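You operate a simulated robot arm through the tools that you are given. There is no shell and no other tool.

You run a simulated robot arm. Do the job below in one go: nothing can be reset, and whatever is moved stays where it is left.

## Task
Grind the grain in the crusher on the Fine setting.
Fine: brass ball lever to Fine, yellow tub on the ring under the chute, zinc chute down, turn the iron wheel till all the meal is in the yellow tub, then zinc chute up; the red guard stays shut. Set down upright: yellow tub. Where these are worked on the way, their far stop is far enough and under half their travel is too little: zinc chute.

The check looks at the end state, three seconds after you hand in, the way a careful person would. Anything else that was tipped, shoved, dropped, spilled or broken makes it a failure.

## Robot
A 7-joint arm with a two-finger parallel gripper, fixed in place. Base frame: the origin is at the foot of the arm, x ahead of it, y to its left, z up; the work surface is at about z = 700. Units: mm, degrees, N and s.
Its first joint turns from -149.0 to 149.0 degrees. Payload 3.43 kg.
Tool frame: the origin (TCP) lies between the finger pads and is the grasp point; the fingertips stand 30 mm ahead of it; z points along the fingers, y is the line along which they close. The gripper opens to 94 mm. The fingers are 28 mm wide and 10 mm thick; the gripper's body (50 by 96 mm) begins 55 mm behind the TCP.
Orientation is that of the tool frame in the base frame, as a unit quaternion [x, y, z, w]. With the fingers straight down and closing along the base's y, the tool's x points along the base's -x, its y along +y and its z along -z.

## Interface
- The arm moves only by the tool play_rows. Its argument "plan" is a list of rows, each an object (a shift or turn left out is 0, a gripper value left out holds the last) with "fingers": the gripper command, from -1 (shut) to 1 (fully open), values between in proportion; "translation": the shift along the tool's x, y, z in units of 150 mm (1.0 is 150 mm), a list of three; "rot": the turn, a rotation vector about the tool's x, y, z in units of 45 degrees (1.0 is 45 degrees), a list of three. In form: [{"fingers": fingers, "translation": [dx, dy, dz], "rot": [ax, ay, az]}, ...]. A call has 1 to 20 rows; each row is the pose to reach, as a shift and turn from the pose commanded when the call began, along the tool's axes at that moment. A call with a number of a shift or a turn outside -1 to 1 is refused whole. Each row takes 0.2 s and may step no farther than 50 mm and 8.6 degrees from the row before; otherwise, or with a gripper value out of range, the whole call is refused. Where a pose cannot be reached the arm comes as near as it can. A force on the tool above 90 N (or 10 N above the force at the start of the call, whichever is more), or a blocked arm, ends the call early, and 0.2 s more pass. Each finger travels about 45 mm/s and halts on what it meets, pressing with about 27 N; the grip force reading is that of the motor and also rises with nothing between the fingers. The clock runs only during rows and for 0.2 s after the last one: add rows that repeat a pose to give the fingers time. It gives the time, the measured TCP pose, the force on the tool (base axes), the opening and the grip force at its end, in the units of the frame above (readings bear some noise), with the torque about the TCP (base axes, N m) and any sound that the robot's microphone picked up.
- Cameras (640 x 400 px; columns grow to the right, rows downward): "scene" is fixed at [228.1, -647.4, 1295.6]; the picture's right is [0.36, -0.93, 0.00], its down [-0.66, -0.25, -0.71] and it looks along [0.66, 0.26, -0.71] (base axes); focal length 214 px, centre (320, 200). "wrist" rides on the gripper at [76, 14, -102] in the tool frame; the picture's right is [-0.18, 0.98, 0.00], its down [-0.75, -0.14, -0.64] and it looks along [-0.63, -0.12, 0.77] (tool axes); focal length 243 px, centre (320, 200).
- grab_frame(camera): a new picture of that camera. The clock stands still meanwhile.
- probe_pixels(camera, pixels): there is no depth. For up to 12 entries [column, row, z] of the newest picture of that camera ("zoom" is the newest enlarged one), the place [x, y] in the base frame at which the ray of that pixel passes the height z, good to about 2 mm, but the place of the scene camera against the robot may be out by one fixed shift of up to 12 mm in any direction. The clock stands still meanwhile.
- inspect(camera, box): a new picture of the part [left, top, right, bottom] of that camera's present view, enlarged. The clock stands still meanwhile.
- finish_job(): hands the job in; it is judged then, once.

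Open the gripper and draw the arm clear of the work before you hand the job in, unless the task says otherwise.

The tools are called after "Request:" as a command line: name --argument value ..., lists and objects as JSON in quotes. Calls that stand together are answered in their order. play_rows: Moves the arm, as the interface text tells. Its arguments: {"type":"object","properties":{"plan":{"type":"array","items":{"type":"object","properties":{"fingers":{"type":"number"},"translation":{"type":"array","items":{"type":"number"}},"rot":{"type":"array","items":{"type":"number"}}}}}},"required":["plan"]} The other tools are called the same way: grab_frame (camera) takes a picture; probe_pixels (camera, pixels) gives the place at which the rays of pixels pass given heights; inspect (camera, box) takes an enlarged picture of a part of a camera's view; finish_job () hands the job in.

At the start:

```text
time_s: 0.0
position: [649.2, -744.2, 1148.7]
tcp_rot: [0.0, 1.0, 0.001, 0.0]
wrist_force: [0.4, 0.2, -0.6]
moment: [-0.03, -0.03, -0.01]
opening: 94.1
grasp_force: 0.2
```

scene: 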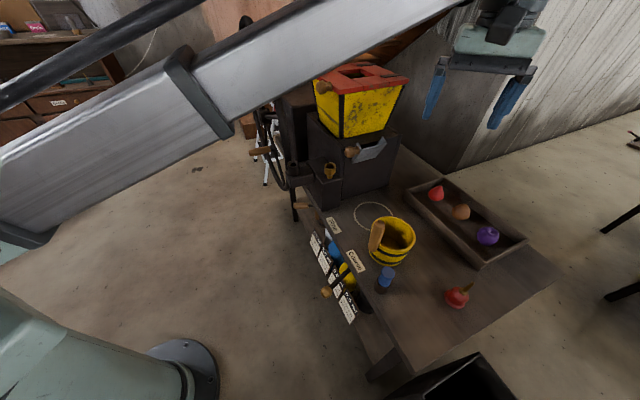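
wrist: 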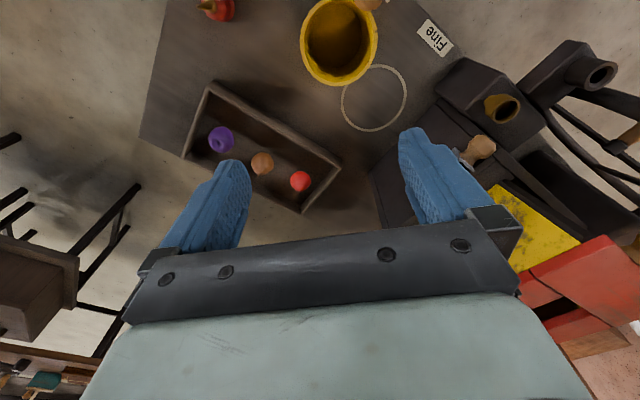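

The scene shows the crusher around (345,150), the yellow tub at (390,240), the ring at (375,215) and labels at (335,225). I take enlarged views of these areas first.

Request:
inspect --camera "scene" --box '[230, 50, 430, 175]'

Request:
inspect --camera "scene" --box '[290, 180, 490, 335]'

Request:
inspect --camera "wrist" --box '[290, 0, 640, 220]'

```text
3.20 times, centred on (330, 112) of scene
```

zoom: 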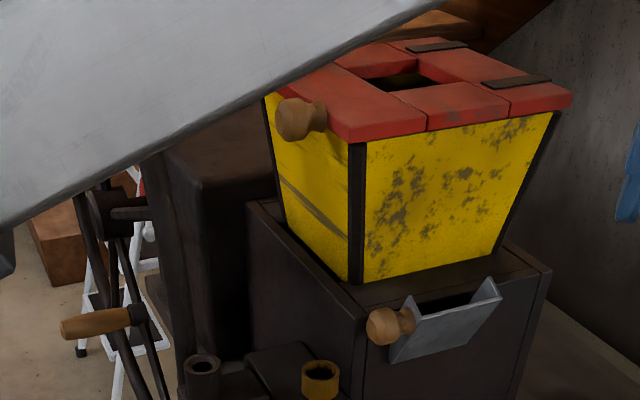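

```text
2.58 times, centred on (390, 258) of scene
```

zoom: 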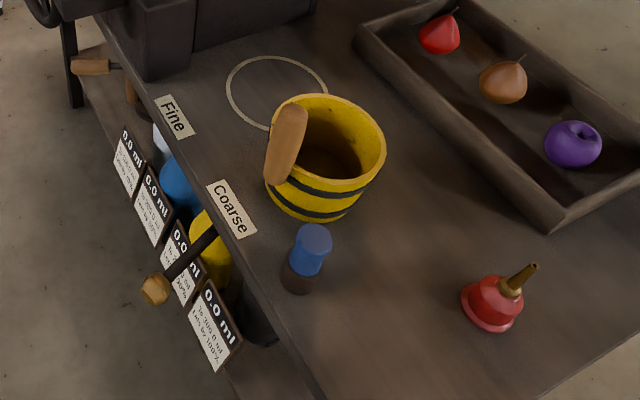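

```text
1.82 times, centred on (465, 110) of wrist
```

zoom: 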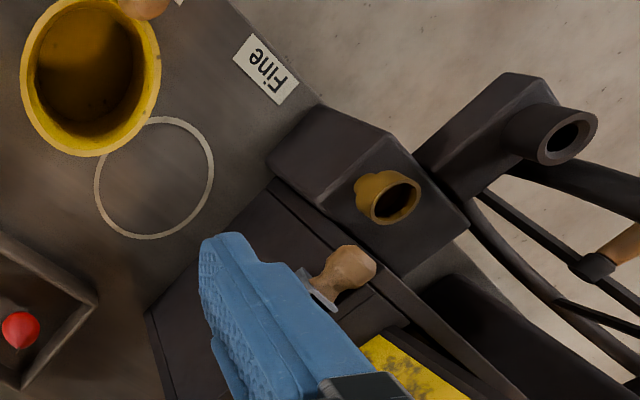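

The lever with a ball seems to be at (325,292), next to placards reading "0.0 ml"; I enlarge these further.

Request:
inspect --camera "scene" --box '[290, 220, 390, 330]'

Request:
inspect --camera "scene" --box '[235, 100, 345, 240]'

Request:
inspect --camera "scene" --box '[310, 120, 400, 190]'

```text
3.64 times, centred on (340, 275) of scene
```

zoom: 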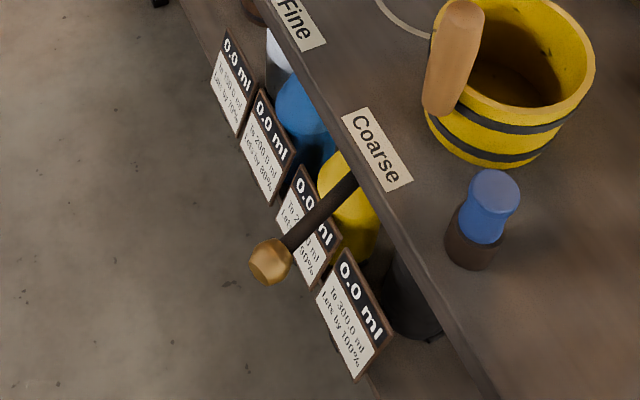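

```text
2.86 times, centred on (290, 170) of scene
```

zoom: 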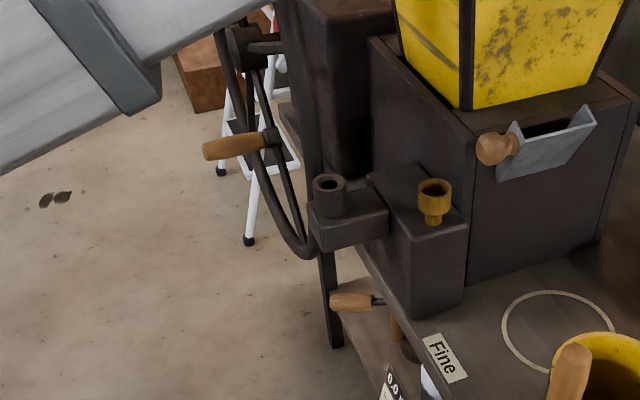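

```text
5.71 times, centred on (355, 155) of scene
```

zoom: 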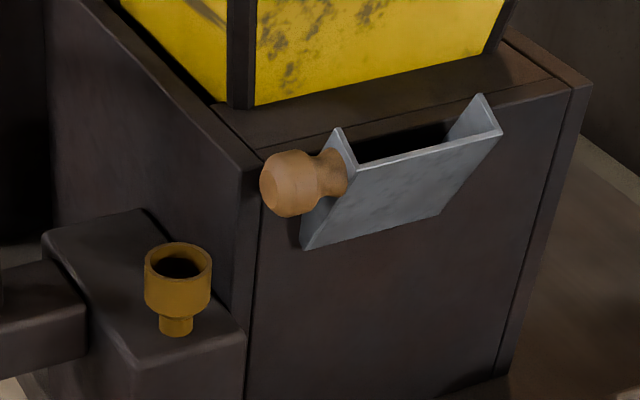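

I now probe positions of the ring, tub, labels and crusher parts in both views to build a map.

Request:
probe_pixels --camera "wrist" --pixels '[[374, 98, 700], [338, 40, 800], [338, 40, 700], [434, 37, 700], [503, 107, 800], [480, 148, 900], [600, 74, 800], [218, 8, 700], [220, 139, 720], [406, 95, 700], [342, 100, 700], [374, 65, 700]]'

Request:
grab_frame --camera "scene"

Request:
probe_pixels --camera "scene" --pixels '[[374, 215, 700], [390, 232, 800], [335, 226, 700], [356, 261, 700], [324, 293, 650], [305, 205, 650], [384, 275, 760], [352, 152, 900], [331, 170, 820], [260, 151, 900], [458, 298, 740], [378, 200, 700]]'

```text
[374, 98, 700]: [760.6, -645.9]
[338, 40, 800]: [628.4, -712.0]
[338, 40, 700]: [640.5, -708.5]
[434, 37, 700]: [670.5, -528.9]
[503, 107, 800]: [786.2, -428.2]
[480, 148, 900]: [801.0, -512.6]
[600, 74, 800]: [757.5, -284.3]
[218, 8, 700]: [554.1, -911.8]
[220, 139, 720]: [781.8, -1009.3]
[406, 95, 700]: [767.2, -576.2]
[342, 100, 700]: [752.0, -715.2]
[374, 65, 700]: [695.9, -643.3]
```

```text
taken
```

scene: 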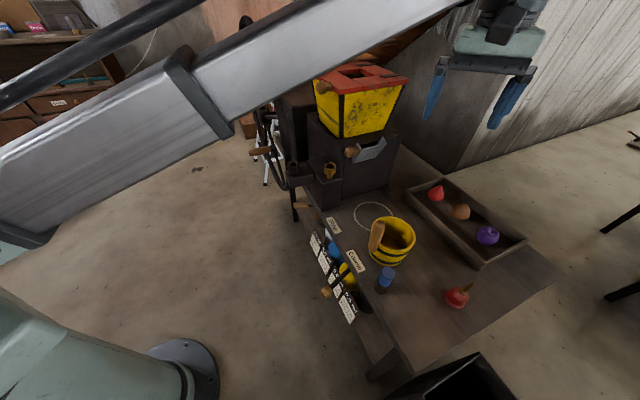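

```text
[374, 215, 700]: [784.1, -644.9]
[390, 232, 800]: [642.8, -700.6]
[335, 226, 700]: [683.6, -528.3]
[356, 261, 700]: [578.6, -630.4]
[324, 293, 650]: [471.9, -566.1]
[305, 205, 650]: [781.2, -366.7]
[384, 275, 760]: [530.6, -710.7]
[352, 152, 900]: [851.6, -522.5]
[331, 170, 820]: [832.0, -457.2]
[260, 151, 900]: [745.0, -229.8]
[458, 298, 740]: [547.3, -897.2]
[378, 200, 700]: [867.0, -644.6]
```

I enlarge the placards and labels to read them.

Request:
inspect --camera "scene" --box '[305, 228, 345, 283]'

Request:
inspect --camera "scene" --box '[320, 260, 365, 330]'

Request:
inspect --camera "scene" --box '[360, 205, 420, 300]'

Request:
inspect --camera "wrist" --box '[280, 0, 480, 140]'

```text
7.27 times, centred on (325, 256) of scene
```

zoom: 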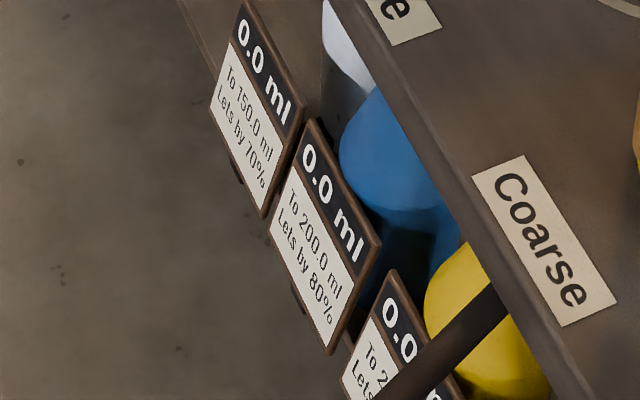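

```text
5.71 times, centred on (342, 295) of scene
```

zoom: 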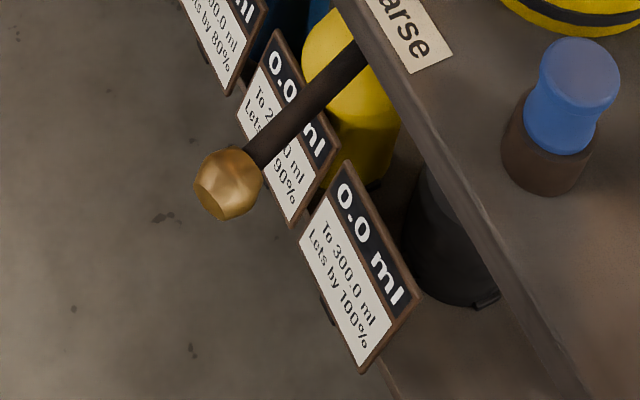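

```text
4.21 times, centred on (390, 252) of scene
```

zoom: 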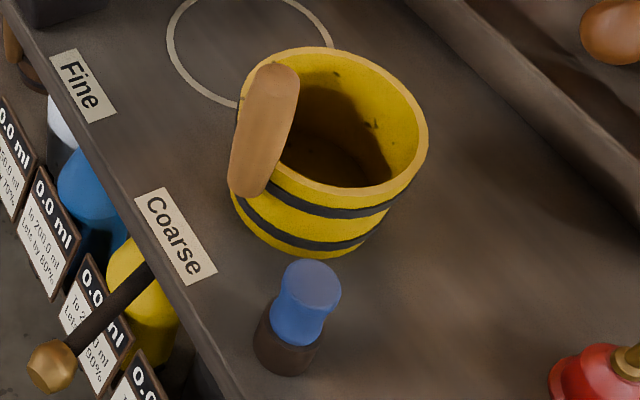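

```text
2.86 times, centred on (380, 70) of wrist
```

zoom: 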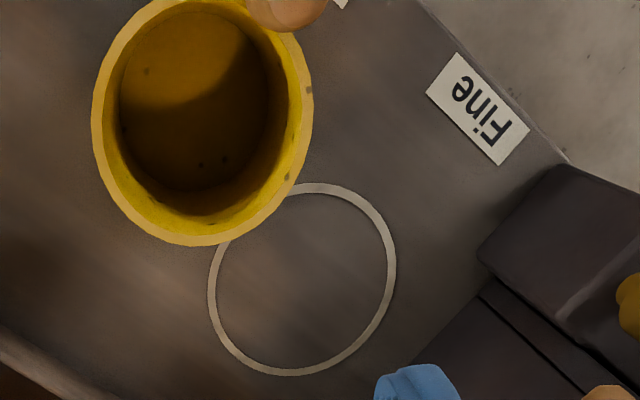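

I move back toward the base in steps to view the tub, ring and lever from the wrist camera.

Request:
play_rows --plan '[{"fingers": 1, "translation": [0.3, 0.1, 0]}, {"translation": [0.6, 0.2, 0]}, {"translation": [0.9, 0.3, 0]}, {"translation": [1.0, 0.33, 0]}]'

Request:
play_rows --plan '[{"fingers": 1, "translation": [0.3, 0.1, 0]}, {"translation": [0.6, 0.2, 0]}, {"translation": [0.9, 0.3, 0]}, {"translation": [1.0, 0.33, 0]}]'

Request:
grab_frame --camera "wrist"

Request:
grab_frame --camera "scene"

```text
time_s: 1.0
position: [498.2, -692.1, 1147.2]
tcp_rot: [0.0, 1.0, -0.001, 0.0]
wrist_force: [-0.8, 0.1, 0.1]
moment: [-0.01, 0.0, 0.0]
opening: 93.9
grasp_force: 0.0
```

```text
time_s: 2.0
position: [351.1, -645.3, 1142.9]
tcp_rot: [0.0, 1.0, -0.004, 0.003]
wrist_force: [0.2, 0.9, 0.2]
moment: [0.05, -0.02, 0.01]
opening: 94.0
grasp_force: 0.2
out of reach, approached as far as the arm can: row 4
```

```text
taken
```

wrist: 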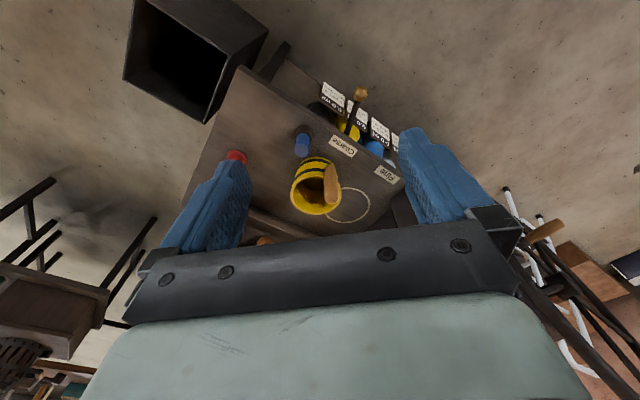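

```text
taken
```

scene: 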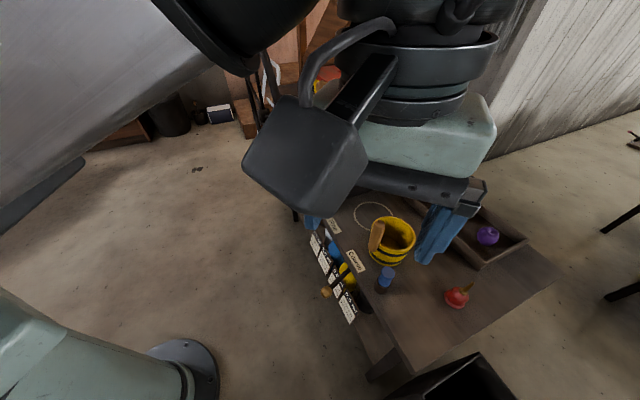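

The wrist view now holds the tub at (318,185), the ring (348,205), and the ball lever (358,98). I enlarge it and probe the main points.

Request:
inspect --camera "wrist" --box '[270, 70, 430, 170]'

Request:
inspect --camera "wrist" --box '[270, 130, 420, 230]'

Request:
probe_pixels --camera "wrist" --pixels '[[360, 93, 650], [360, 93, 600], [343, 146, 700], [384, 175, 700], [348, 205, 700], [302, 148, 700], [302, 138, 760], [236, 156, 720], [332, 205, 800], [330, 170, 820], [548, 228, 900]]'

```text
4.00 times, centred on (350, 120) of wrist
```

zoom: 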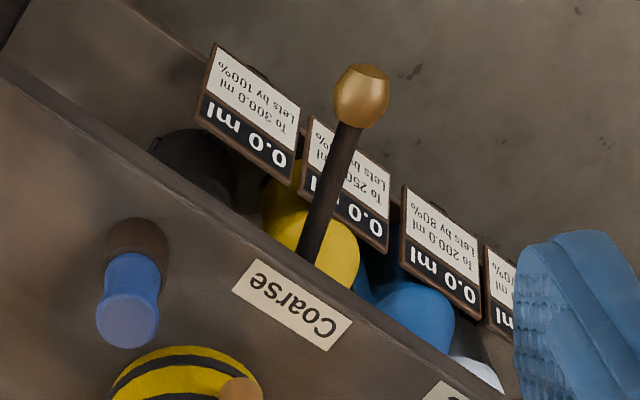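

```text
4.00 times, centred on (345, 180) of wrist
```

zoom: 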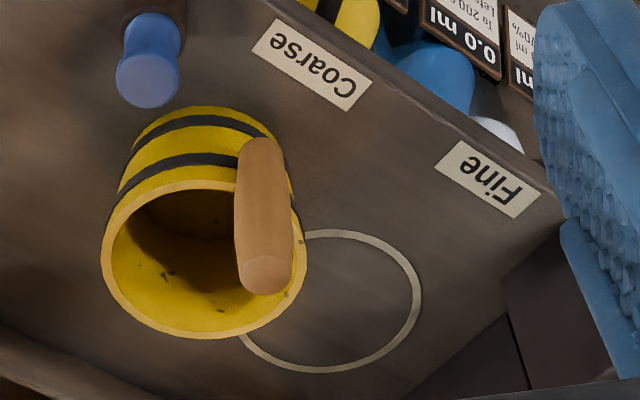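

```text
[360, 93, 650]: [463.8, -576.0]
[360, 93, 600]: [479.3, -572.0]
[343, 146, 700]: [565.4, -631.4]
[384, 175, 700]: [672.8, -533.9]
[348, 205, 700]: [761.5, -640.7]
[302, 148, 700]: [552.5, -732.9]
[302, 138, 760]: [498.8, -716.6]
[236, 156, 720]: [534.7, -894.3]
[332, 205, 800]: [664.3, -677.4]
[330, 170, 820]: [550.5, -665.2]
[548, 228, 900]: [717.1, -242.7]
```

The two labels lie at about (565,-631) and (673,-534), so the front table edge runs along (0.74,0.67). The ball lever sits under Coarse at about (465,-576). I go lower, off the table's front, to see the lever's height and the crusher from closer.

Request:
play_rows --plan '[{"fingers": 1, "translation": [-0.06, 0.14, 0.24]}, {"translation": [-0.12, 0.28, 0.48]}, {"translation": [-0.18, 0.42, 0.72]}, {"translation": [-0.23, 0.55, 0.96]}]'

Request:
play_rows --plan '[{"fingers": 1, "translation": [-0.06, 0.14, 0.24]}, {"translation": [-0.12, 0.28, 0.48]}, {"translation": [-0.18, 0.42, 0.72]}, {"translation": [-0.23, 0.55, 0.96]}]'

Request:
grab_frame --camera "wrist"

Request:
grab_frame --camera "scene"

```text
time_s: 3.0
position: [387.2, -562.2, 998.3]
tcp_rot: [0.0, 1.0, 0.0, 0.0]
wrist_force: [0.1, 0.0, 0.2]
moment: [0.02, 0.02, 0.0]
opening: 93.8
grasp_force: 0.1
```

```text
time_s: 4.0
position: [421.1, -485.0, 853.1]
tcp_rot: [0.0, 1.0, 0.0, 0.001]
wrist_force: [-0.1, 0.2, -1.1]
moment: [-0.01, -0.03, 0.04]
opening: 93.9
grasp_force: 0.1
```

```text
taken
```

wrist: 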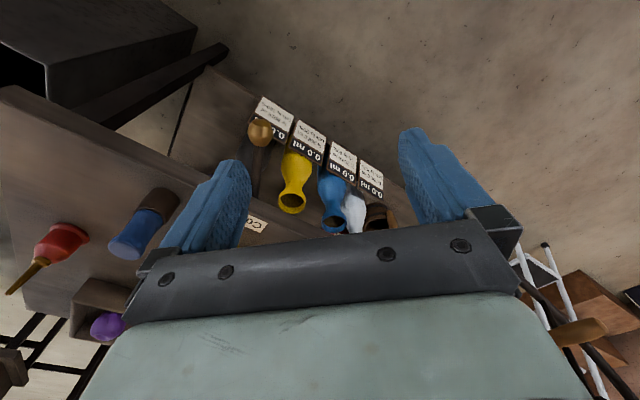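

```text
taken
```

scene: 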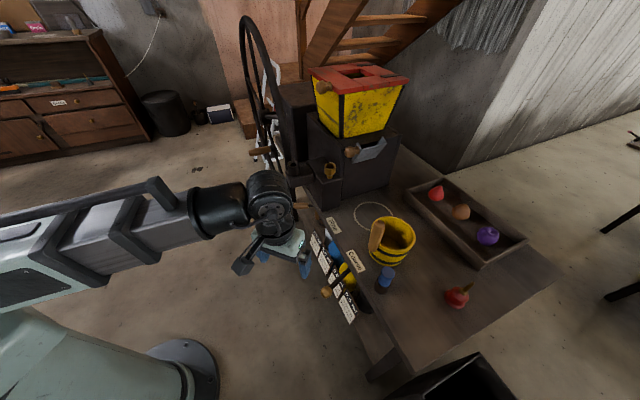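

Now the ball is at wrist px (260,131) and the scene shows the whole wheel at (258,90). I enlarge both.

Request:
inspect --camera "scene" --box '[210, 10, 350, 200]'

Request:
inspect --camera "wrist" --box '[200, 60, 420, 240]'

Request:
probe_pixels --camera "wrist" --pixels '[[260, 131, 700], [260, 131, 650], [260, 131, 600]]'

Request:
probe_pixels --camera "scene" --pixels '[[326.2, 292, 700], [326.2, 292, 650], [326.2, 292, 600], [335, 226, 700], [356, 261, 700]]'

```text
2.11 times, centred on (280, 105) of scene
```

zoom: 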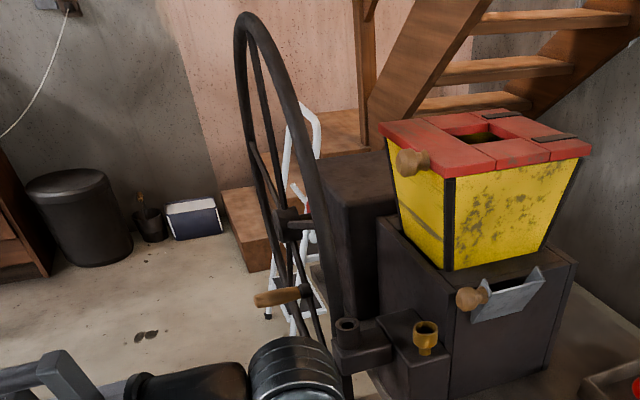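

```text
2.22 times, centred on (310, 150) of wrist
```

zoom: 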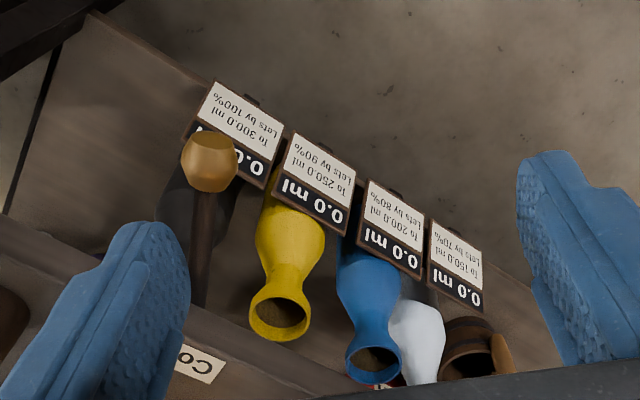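

```text
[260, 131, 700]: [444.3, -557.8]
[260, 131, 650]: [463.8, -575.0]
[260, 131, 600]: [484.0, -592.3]
```

```text
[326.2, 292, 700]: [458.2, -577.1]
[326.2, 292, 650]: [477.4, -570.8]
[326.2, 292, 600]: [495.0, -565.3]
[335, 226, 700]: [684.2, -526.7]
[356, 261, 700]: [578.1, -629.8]
```

The ball triangulates to about (464,-575,650). I enlarge the wheel handle in the wrist view and probe several points of the bar and handle.

Request:
inspect --camera "wrist" --box '[500, 230, 640, 400]'

Request:
grab_frame --camera "wrist"

Request:
probe_pixels --camera "wrist" --pixels '[[256, 217, 650], [258, 180, 650], [256, 217, 670], [607, 326, 800], [607, 326, 750], [535, 345, 800], [535, 345, 750], [280, 130, 550], [280, 130, 500], [292, 200, 600], [292, 200, 500]]'

Request:
probe_pixels --camera "scene" --pixels '[[249, 152.5, 800], [249, 152.5, 750], [269.7, 150, 800], [269.7, 150, 750], [266, 109, 900], [266, 109, 1000], [245, 17, 1150], [271, 147, 800], [285, 130, 1000]]'

```text
2.35 times, centred on (570, 315) of wrist
```

zoom: 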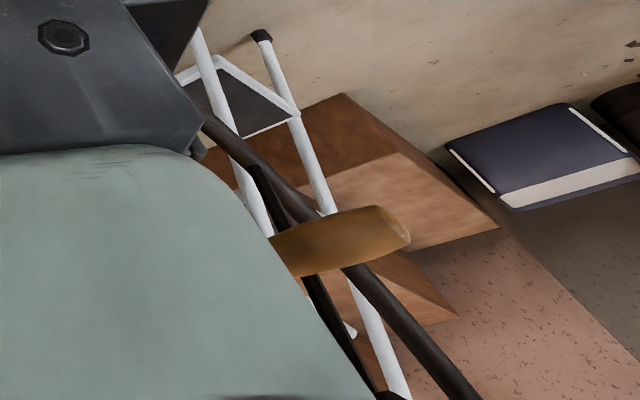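

```text
taken
```

wrist: 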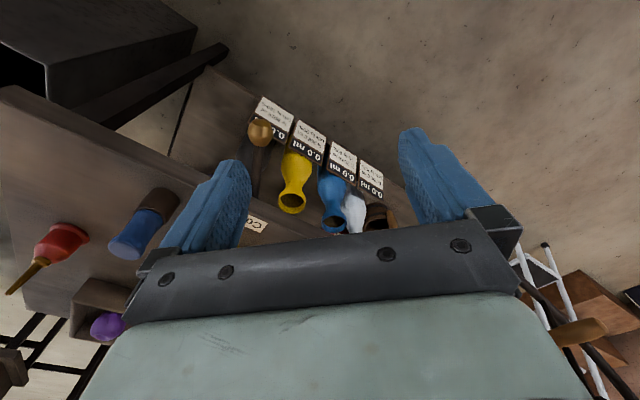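

```text
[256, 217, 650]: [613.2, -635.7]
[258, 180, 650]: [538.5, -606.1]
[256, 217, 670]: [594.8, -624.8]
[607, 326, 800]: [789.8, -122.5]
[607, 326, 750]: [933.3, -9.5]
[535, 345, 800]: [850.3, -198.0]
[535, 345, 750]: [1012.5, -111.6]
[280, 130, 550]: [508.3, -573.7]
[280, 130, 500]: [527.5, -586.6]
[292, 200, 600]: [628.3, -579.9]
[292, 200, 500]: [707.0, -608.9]
```

```text
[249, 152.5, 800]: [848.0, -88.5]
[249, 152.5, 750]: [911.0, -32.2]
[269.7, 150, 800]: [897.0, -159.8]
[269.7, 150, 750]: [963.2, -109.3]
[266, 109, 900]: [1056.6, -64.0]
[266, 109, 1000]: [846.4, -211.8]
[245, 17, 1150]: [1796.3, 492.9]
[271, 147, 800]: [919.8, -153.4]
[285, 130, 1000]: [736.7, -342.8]
```

The ball's ray pairs meet at (464,-575,650), with the bar running under the table along azimuth -22°, and the placards are far lower at about z 420. I turn the open gripper 45° and move it above the bar just inside the ball, at z 760.

Request:
play_rows --plan '[{"fingers": 1, "translation": [-0.084, -0.115, 0.103], "rot": [0, 0, 0.17]}, {"translation": [-0.167, -0.231, 0.207], "rot": [0, 0, 0.34]}, {"translation": [-0.251, -0.346, 0.31], "rot": [0, 0, 0.51]}, {"translation": [-0.335, -0.461, 0.413], "rot": [0, 0, 0.68]}, {"translation": [-0.418, -0.577, 0.517], "rot": [0, 0, 0.85]}, {"translation": [-0.502, -0.692, 0.62], "rot": [0, 0, 1.0]}]'

Request:
grab_frame --camera "wrist"

Request:
grab_frame --camera "scene"

```text
time_s: 5.4
position: [494.8, -586.1, 759.6]
tcp_rot: [0.384, 0.923, 0.0, -0.001]
wrist_force: [0.8, 0.8, -0.4]
moment: [0.0, 0.01, 0.0]
opening: 93.9
grasp_force: 0.0
```

```text
taken
```

wrist: 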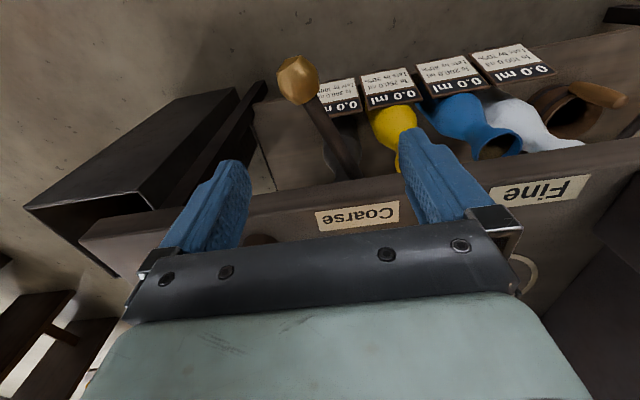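

```text
taken
```

scene: 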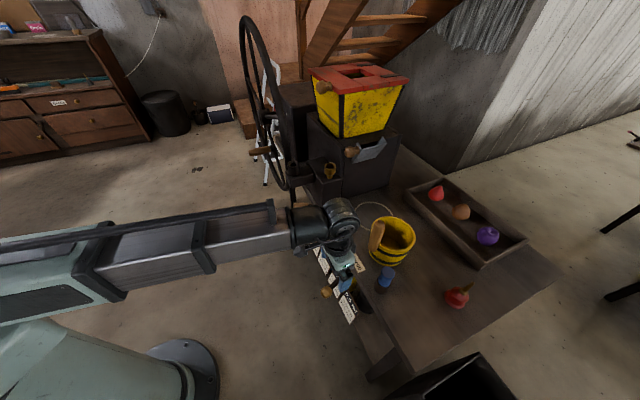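

The bar runs from the ball at (297,78) to the table edge near (345,170), between the fingers. I probe these against the earlier estimate before descending.

Request:
probe_pixels --camera "wrist" --pixels '[[297, 80, 650], [325, 130, 650], [345, 168, 650], [357, 217, 700], [540, 190, 700], [297, 80, 670], [345, 168, 670], [300, 206, 680], [480, 170, 680]]'

Request:
inspect --camera "wrist" --box '[240, 40, 640, 270]'

```text
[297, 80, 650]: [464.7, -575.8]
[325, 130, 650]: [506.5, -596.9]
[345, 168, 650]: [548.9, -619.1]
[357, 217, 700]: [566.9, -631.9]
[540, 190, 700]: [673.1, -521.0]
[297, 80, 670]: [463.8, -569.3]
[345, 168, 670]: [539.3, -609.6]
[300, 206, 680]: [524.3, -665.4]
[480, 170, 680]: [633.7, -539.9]
```

```text
1.60 times, centred on (440, 155) of wrist
```

zoom: 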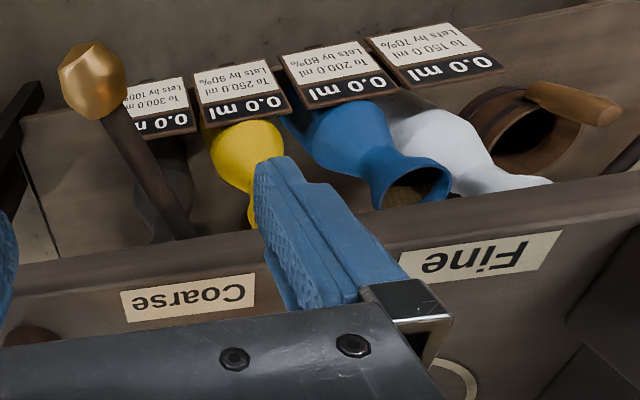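

The bar passes through (506,-597) at z 650, in agreement with the plan. I descend to z 652 with the fingers astride the bar and narrow them to about 40 mm.

Request:
play_rows --plan '[{"fingers": 1, "translation": [0, 0, 0.24]}, {"translation": [0, 0, 0.48]}, {"translation": [0, 0, 0.71]}, {"fingers": -0.15, "translation": [0, 0, 0.71]}, {"translation": [0, 0, 0.71]}, {"translation": [0, 0, 0.71]}, {"translation": [0, 0, 0.71]}]'

Request:
grab_frame --camera "wrist"

Request:
inspect --camera "scene" --box '[290, 190, 420, 330]'

```text
time_s: 7.0
position: [494.7, -589.2, 651.8]
tcp_rot: [0.382, 0.924, 0.0, 0.0]
wrist_force: [0.3, -0.2, 0.2]
moment: [-0.02, 0.01, -0.01]
opening: 39.9
grasp_force: 0.0
```

```text
taken
```

wrist: 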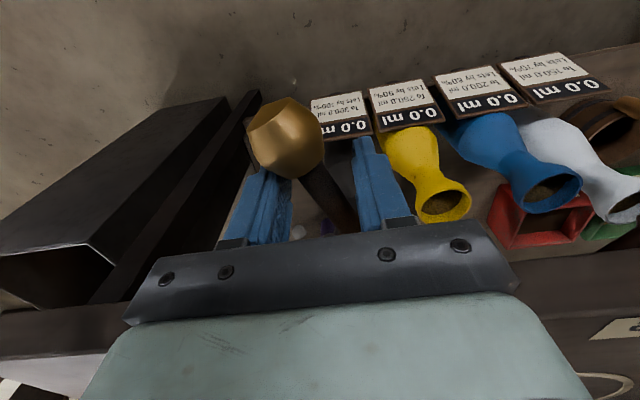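

```text
2.86 times, centred on (355, 260) of scene
```

zoom: 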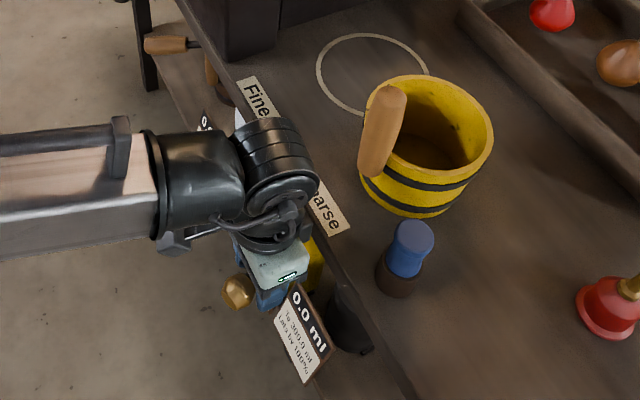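

The bar is between the fingers, with the ball outside at (285,140). I sweep along the arc towards Fine in about 20 mm steps.

Request:
play_rows --plan '[{"fingers": -0.15, "translation": [0.02, 0.11, 0]}, {"translation": [0.04, 0.22, 0]}, {"translation": [0.06, 0.34, 0]}, {"translation": [0.068, 0.45, 0]}, {"translation": [0.073, 0.56, 0]}, {"translation": [0.07, 0.66, 0]}, {"translation": [0.06, 0.77, 0]}, {"translation": [0.045, 0.88, 0]}, {"translation": [0.03, 0.95, 0]}]'

Request:
grab_frame --camera "wrist"

Request:
grab_frame --camera "scene"

```text
time_s: 9.0
position: [593.2, -483.3, 656.8]
tcp_rot: [0.383, 0.924, 0.0, 0.0]
wrist_force: [-0.5, -0.4, 0.9]
moment: [-0.05, -0.01, 0.0]
opening: 40.6
grasp_force: 0.4
```

```text
taken
```

wrist: 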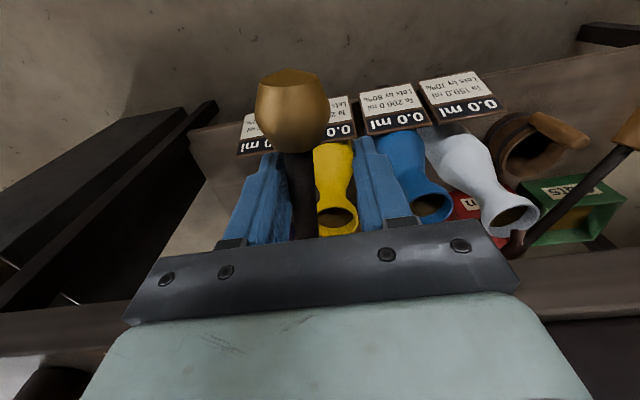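

```text
taken
```

scene: 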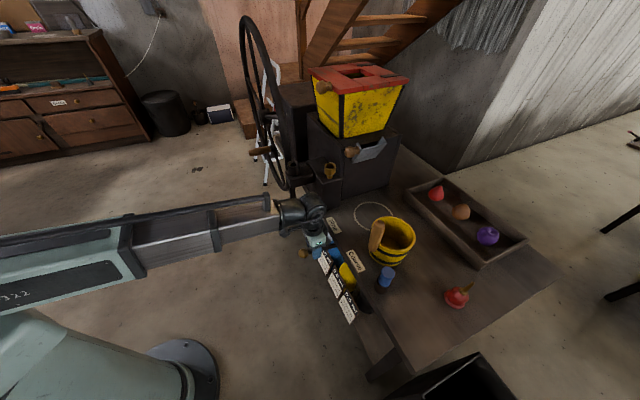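

The lever follows with little force; the bar is against the rear finger. I continue towards Fine in smaller steps, watching for the stop.

Request:
play_rows --plan '[{"fingers": -0.15, "translation": [-0.02, 0.08, 0.02]}, {"translation": [-0.045, 0.16, 0.03]}, {"translation": [-0.07, 0.24, 0.03]}, {"translation": [-0.1, 0.32, 0.03]}, {"translation": [-0.13, 0.4, 0.03]}]'

Request:
grab_frame --camera "wrist"

Request:
inspect --camera "scene" --box '[270, 180, 400, 310]'

```text
time_s: 10.2
position: [645.9, -452.9, 650.0]
tcp_rot: [0.384, 0.924, -0.001, -0.002]
wrist_force: [-23.6, -7.5, -5.8]
moment: [-0.04, -0.15, -0.58]
opening: 52.8
grasp_force: 10.7
```

```text
taken
```

wrist: 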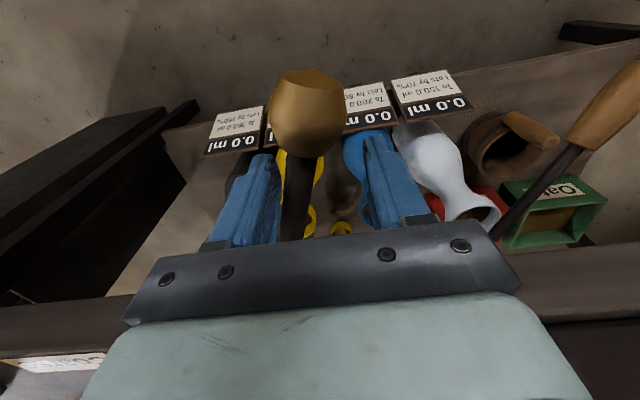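

```text
3.08 times, centred on (335, 245) of scene
```

zoom: 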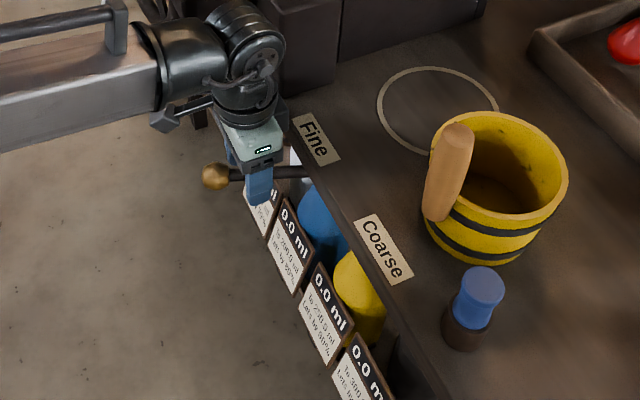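

The force rose to about 25 N along the lever's tangent, and the ball sits where the symmetric Fine stop was predicted. I open the fingers, rise clear and check that the lever stays.

Request:
play_rows --plan '[{"fingers": 1, "translation": [0, -0.05, 0]}, {"translation": [0, -0.05, 0]}, {"translation": [0, -0.05, 0]}, {"translation": [0, -0.05, -0.25]}, {"translation": [0, -0.05, -0.55]}, {"translation": [0, -0.05, -0.85]}, {"translation": [0, -0.05, -1.0]}]'

Request:
grab_frame --camera "wrist"

Request:
grab_frame --camera "scene"

```text
time_s: 11.8
position: [644.4, -457.8, 802.3]
tcp_rot: [0.383, 0.924, -0.001, 0.001]
wrist_force: [0.1, 0.8, -0.4]
moment: [-0.03, -0.01, -0.02]
opening: 93.9
grasp_force: 0.0
```

```text
taken
```

wrist: 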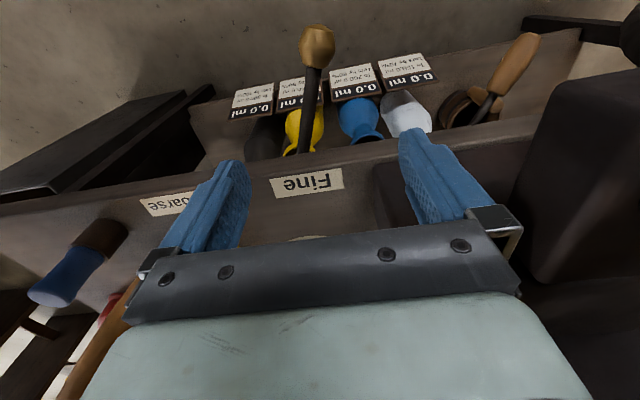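

```text
taken
```

scene: 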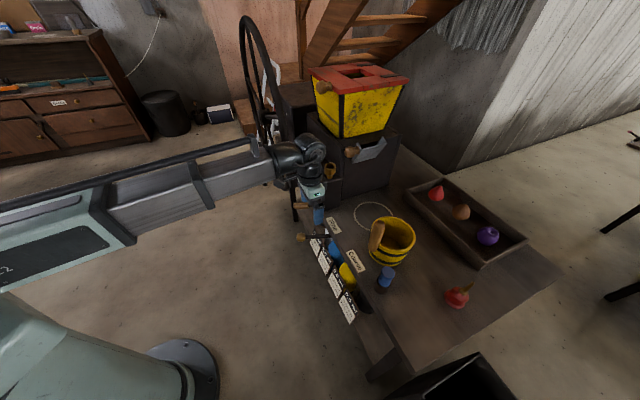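

The bar now enters under the Fine label (308,183) and stays there. Next I rise and move to view the tub closely for the grasp.

Request:
play_rows --plan '[{"fingers": 1, "translation": [0, 0, -0.3]}, {"translation": [0, 0, -0.6]}, {"translation": [0, 0, -0.9]}]'

Request:
play_rows --plan '[{"fingers": 1, "translation": [0.087, -0.23, -0.17]}, {"translation": [0.173, -0.46, -0.34]}, {"translation": [0.26, -0.69, -0.51]}, {"translation": [0.346, -0.92, -0.68]}]'

Request:
grab_frame --camera "wrist"

Request:
inspect --camera "wrist" --box '[220, 60, 440, 240]'

```text
time_s: 12.6
position: [644.8, -456.4, 935.7]
tcp_rot: [0.383, 0.924, -0.001, -0.001]
wrist_force: [-0.5, 0.7, -0.2]
moment: [0.01, -0.03, 0.04]
opening: 93.8
grasp_force: 0.1
```

```text
time_s: 13.6
position: [506.9, -520.8, 1035.4]
tcp_rot: [0.383, 0.924, 0.0, 0.0]
wrist_force: [0.0, 0.3, 0.6]
moment: [0.03, 0.01, 0.03]
opening: 94.0
grasp_force: 0.1
```

```text
taken
```

wrist: 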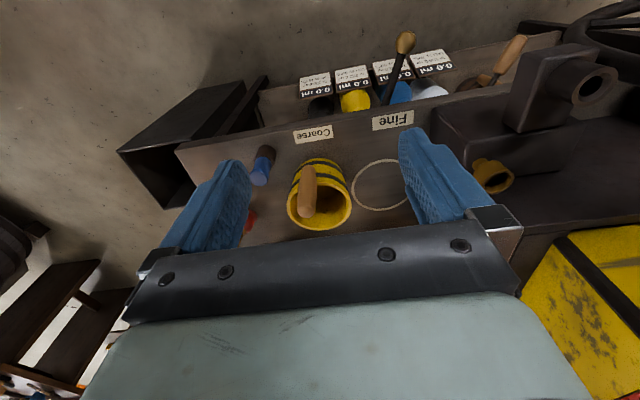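

```text
2.22 times, centred on (330, 150) of wrist
```

zoom: 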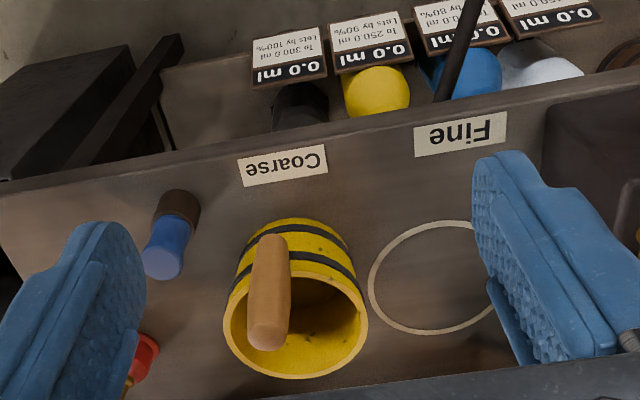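

I probe the handle's top (307,211), its foot (308,168), the rim ellipse and the ring from this viewpoint.

Request:
probe_pixels --camera "wrist" --pixels '[[306.6, 208, 880], [306.6, 208, 860], [306.6, 208, 840], [308.4, 168, 760], [308.4, 168, 720], [318.9, 197, 780], [318.9, 197, 760], [287, 203, 780], [352, 199, 780], [381, 184, 700], [313, 133, 700], [393, 121, 700]]'

Request:
inspect --camera "wrist" --box '[270, 140, 430, 240]'

```text
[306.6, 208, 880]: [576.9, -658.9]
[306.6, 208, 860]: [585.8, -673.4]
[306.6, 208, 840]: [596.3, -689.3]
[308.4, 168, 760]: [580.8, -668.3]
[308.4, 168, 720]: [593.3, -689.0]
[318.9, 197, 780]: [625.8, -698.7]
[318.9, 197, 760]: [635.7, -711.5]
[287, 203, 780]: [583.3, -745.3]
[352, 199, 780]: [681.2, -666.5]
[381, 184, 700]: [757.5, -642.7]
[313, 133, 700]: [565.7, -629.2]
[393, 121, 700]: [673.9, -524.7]
```

```text
4.00 times, centred on (350, 190) of wrist
```

zoom: 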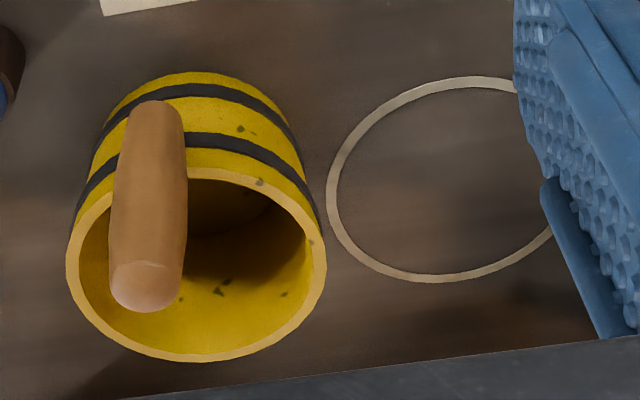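

The handle is a rod about 32 mm thick, standing at about (587,-672) from z 735 to 866, on a tub centred near (636,-713) with its rim at z 782. I turn the gripper so that it closes along the tub's radius and move over the handle.

Request:
play_rows --plan '[{"fingers": 1, "translation": [-0.071, -0.024, 0], "rot": [0, 0, -0.167]}, {"translation": [-0.142, -0.047, 0], "rot": [0, 0, -0.333]}, {"translation": [-0.213, -0.07, 0], "rot": [0, 0, -0.5]}, {"translation": [-0.283, -0.094, 0], "rot": [0, 0, -0.667]}, {"translation": [-0.354, -0.118, 0], "rot": [0, 0, -0.833]}, {"translation": [-0.425, -0.141, 0], "rot": [0, 0, -1.0]}]'

Request:
play_rows --plan '[{"fingers": 1, "translation": [-0.033, -0.078, 0.067], "rot": [0, 0, -0.167]}, {"translation": [-0.067, -0.156, 0.133], "rot": [0, 0, -0.333]}, {"translation": [-0.1, -0.233, 0.2], "rot": [0, 0, -0.5]}, {"translation": [-0.133, -0.311, 0.267], "rot": [0, 0, -0.667]}, {"translation": [-0.167, -0.389, 0.333], "rot": [0, 0, -0.833]}, {"translation": [-0.2, -0.467, 0.4], "rot": [0, 0, -1.0]}]'

Request:
grab_frame --camera "wrist"

Request:
grab_frame --camera "scene"

```text
time_s: 15.0
position: [537.8, -580.2, 1036.9]
tcp_rot: [-0.001, 1.0, 0.0, 0.001]
wrist_force: [0.6, 1.1, -0.3]
moment: [0.01, -0.01, 0.01]
opening: 94.1
grasp_force: 0.1
```

```text
time_s: 16.4
position: [567.1, -651.6, 976.1]
tcp_rot: [-0.384, 0.923, -0.001, 0.0]
wrist_force: [-0.6, 0.8, 1.0]
moment: [0.02, -0.01, 0.03]
opening: 94.0
grasp_force: 0.1
```

```text
taken
```

wrist: 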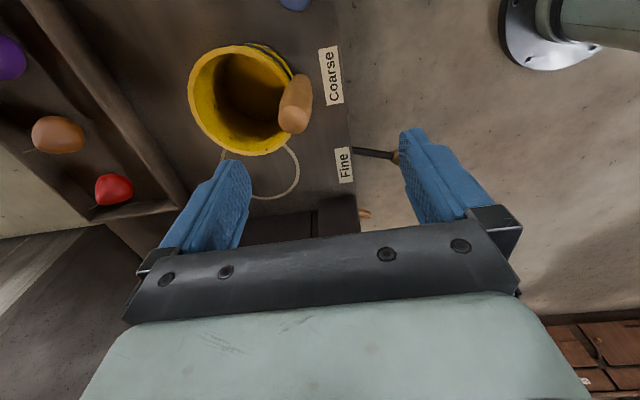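

```text
taken
```

scene: 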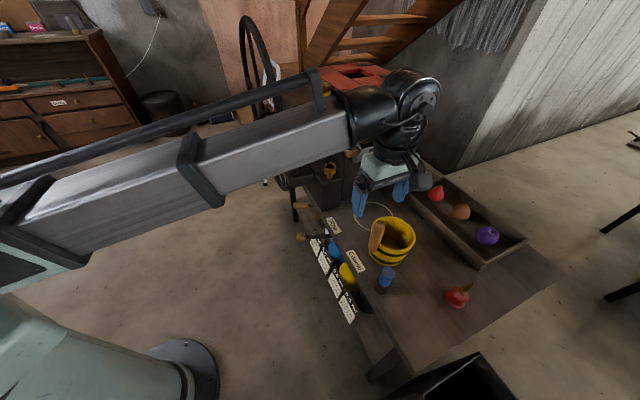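

The handle's end is at about (292,122) in the wrist view. I enlarge it and measure the handle's top and foot again.

Request:
inspect --camera "wrist" --box '[180, 30, 380, 210]'

Request:
probe_pixels --camera "wrist" --pixels '[[293, 121, 866], [293, 121, 850], [300, 85, 866], [300, 85, 800], [300, 85, 740], [240, 100, 782], [188, 95, 782], [290, 95, 782]]'

```text
2.22 times, centred on (280, 120) of wrist
```

zoom: 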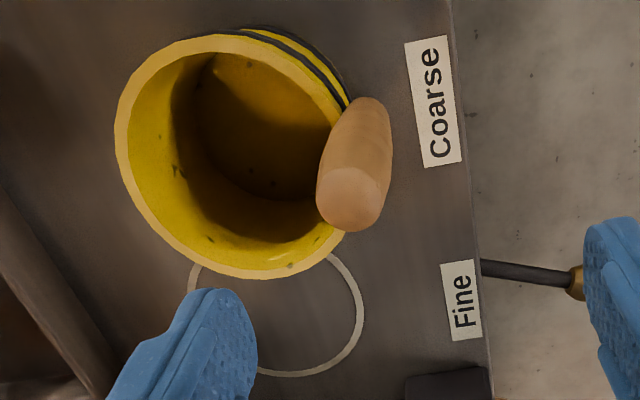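

```text
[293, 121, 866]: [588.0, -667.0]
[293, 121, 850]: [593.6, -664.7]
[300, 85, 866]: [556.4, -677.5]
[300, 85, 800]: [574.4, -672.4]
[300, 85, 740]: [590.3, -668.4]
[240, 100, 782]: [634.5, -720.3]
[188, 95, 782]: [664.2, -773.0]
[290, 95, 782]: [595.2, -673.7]
```

The handle axis is at (587,-669) with its top at 866, and the gripper's closing line already lies along the tub's radius. I align, descend to z 828 and close.

Request:
play_rows --plan '[{"fingers": 1, "translation": [-0.012, -0.176, 0]}, {"translation": [-0.012, -0.176, 0.3]}, {"translation": [-0.012, -0.176, 0.6]}, {"translation": [-0.012, -0.176, 0.8]}, {"translation": [-0.012, -0.176, 0.985]}]'

Request:
grab_frame --camera "wrist"

Request:
grab_frame --camera "scene"

```text
time_s: 17.6
position: [587.8, -665.2, 830.4]
tcp_rot: [-0.383, 0.924, 0.0, 0.001]
wrist_force: [0.9, -0.6, 0.1]
moment: [-0.04, 0.0, 0.03]
opening: 94.1
grasp_force: 0.0
```

```text
taken
```

wrist: 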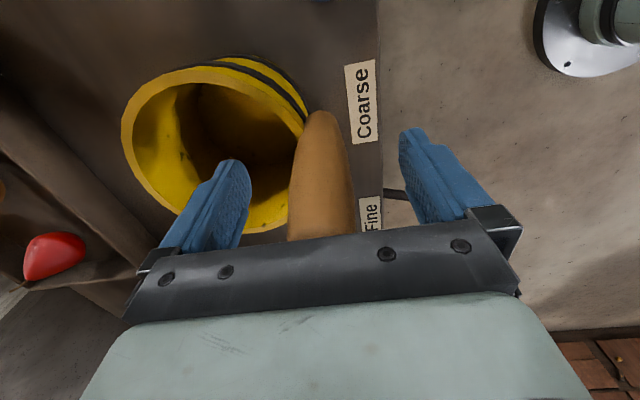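

```text
taken
```

scene: 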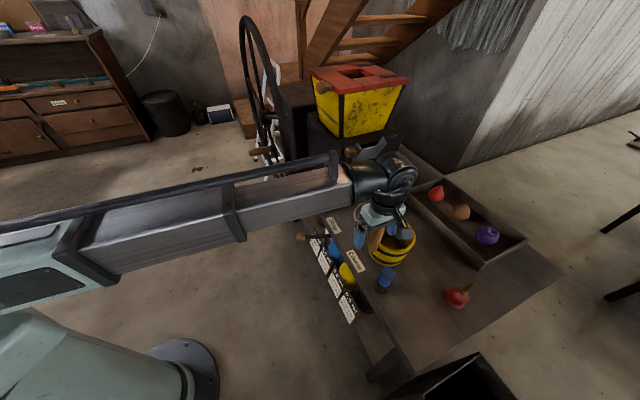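

The handle stands centrally between the fingers at column 320. I close the gripper on it, holding the pose.

Request:
play_rows --plan '[{"fingers": -1}, {"fingers": -1}, {"fingers": -1}, {"fingers": -1}, {"fingers": -1}, {"fingers": -1}]'

Request:
grab_frame --camera "wrist"

```text
time_s: 19.0
position: [589.5, -664.9, 830.2]
tcp_rot: [-0.382, 0.924, 0.0, 0.0]
wrist_force: [-0.6, 0.5, 0.5]
moment: [0.11, 0.19, -0.01]
opening: 30.5
grasp_force: 27.2
```

```text
taken
```

wrist: 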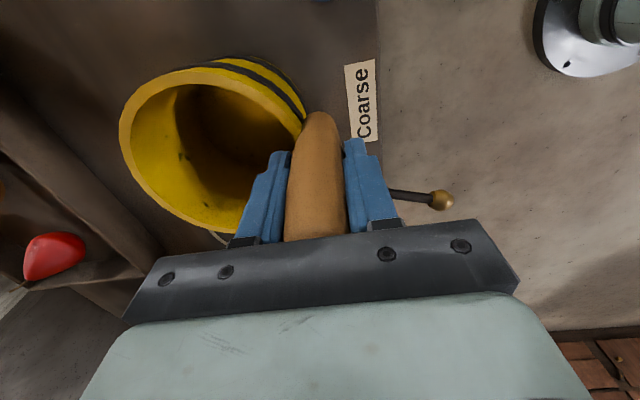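

The grip holds 30.5 mm of wood at 27 N. I lift the tub 40 mm and check its tilt.

Request:
play_rows --plan '[{"fingers": -1, "translation": [0, 0, -0.06]}, {"translation": [0, 0, -0.13]}, {"translation": [0, 0, -0.2]}, {"translation": [0, 0, -0.27]}]'

Request:
grab_frame --camera "wrist"

Request:
inspect --camera "scene" --box '[300, 150, 500, 320]'

```text
time_s: 20.0
position: [588.5, -668.4, 869.7]
tcp_rot: [-0.383, 0.924, -0.001, 0.0]
wrist_force: [-0.2, -0.6, -4.1]
moment: [0.14, 0.15, 0.0]
opening: 30.6
grasp_force: 27.1
```

```text
taken
```

wrist: 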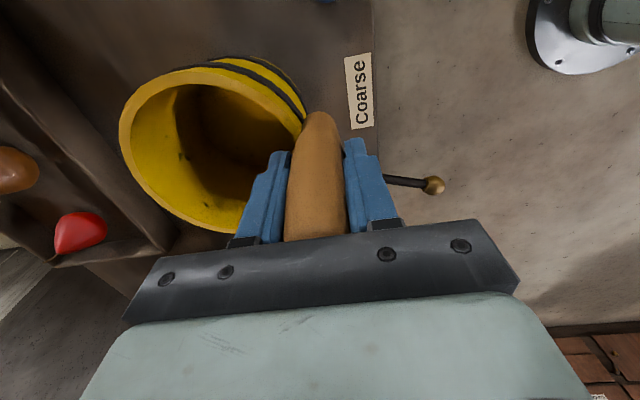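

```text
2.35 times, centred on (400, 235) of scene
```

zoom: 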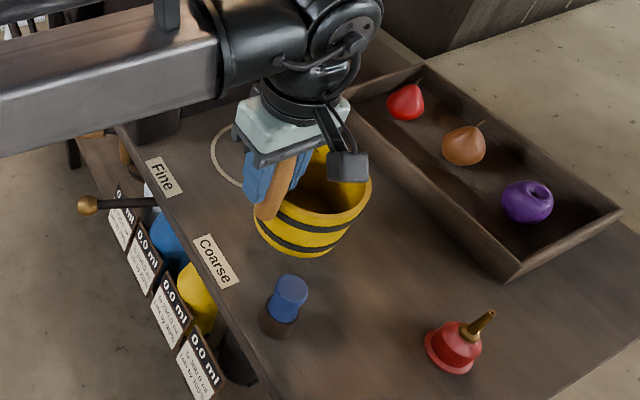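

The tub (about 0.4 kg) hangs upright. I enlarge its rim to fit its centre relative to the handle.

Request:
inspect --camera "wrist" --box '[100, 40, 340, 240]'

```text
2.00 times, centred on (220, 140) of wrist
```

zoom: 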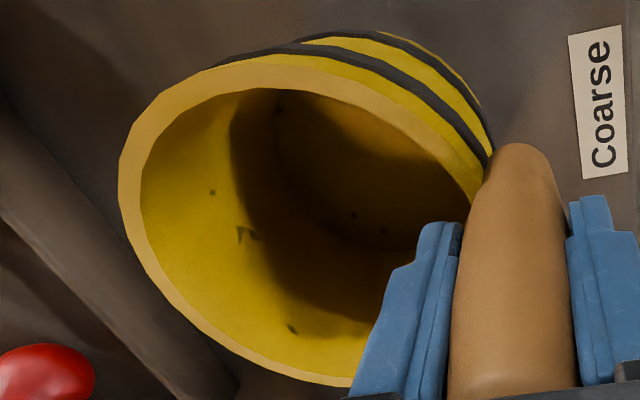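

I probe points along the outer rim edge at the rim's present height (about 822).

Request:
probe_pixels --camera "zoom" --pixels '[[119, 180, 822], [150, 107, 822], [215, 69, 822], [300, 55, 822], [380, 83, 822], [440, 133, 822], [132, 245, 822], [160, 295, 822], [200, 335, 822], [270, 373, 822], [350, 387, 822]]'

```text
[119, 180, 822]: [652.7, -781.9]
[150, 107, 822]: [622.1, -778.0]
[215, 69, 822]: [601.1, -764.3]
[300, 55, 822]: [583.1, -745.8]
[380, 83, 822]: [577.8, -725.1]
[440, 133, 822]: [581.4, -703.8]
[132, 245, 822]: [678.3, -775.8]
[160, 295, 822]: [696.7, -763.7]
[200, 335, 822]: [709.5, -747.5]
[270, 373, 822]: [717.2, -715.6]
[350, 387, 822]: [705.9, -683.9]
```

The fitted rim centre lies about (45,-43) from the handle. I carry the tub at this height to bring it over the ring, stopping above for a look.

Request:
play_rows --plan '[{"fingers": -1, "translation": [-0.15, -0.05, 0]}, {"translation": [-0.3, -0.1, 0]}, {"translation": [-0.46, -0.147, 0]}, {"translation": [-0.62, -0.197, 0]}, {"translation": [-0.78, -0.248, 0]}, {"translation": [-0.88, -0.28, 0]}, {"translation": [-0.927, -0.296, 0]}]'

Request:
grab_frame --camera "wrist"

Request:
grab_frame --camera "scene"

```text
time_s: 21.6
position: [718.8, -602.1, 871.3]
tcp_rot: [-0.383, 0.924, 0.0, -0.001]
wrist_force: [-0.4, -1.3, -3.1]
moment: [0.13, 0.15, 0.01]
opening: 30.7
grasp_force: 27.0
```

```text
taken
```

wrist: 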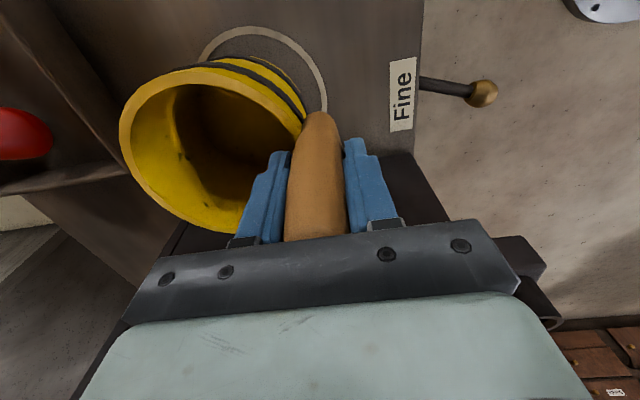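

```text
taken
```

scene: 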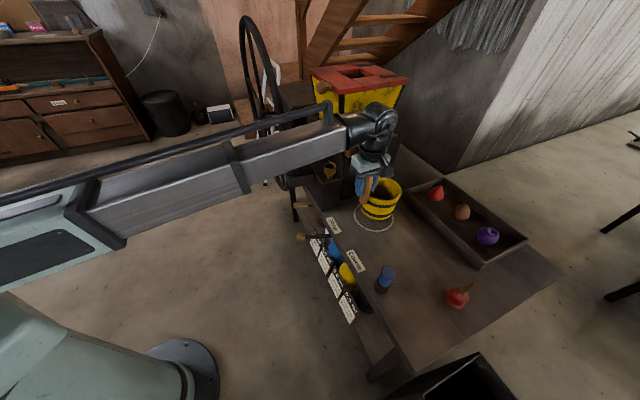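

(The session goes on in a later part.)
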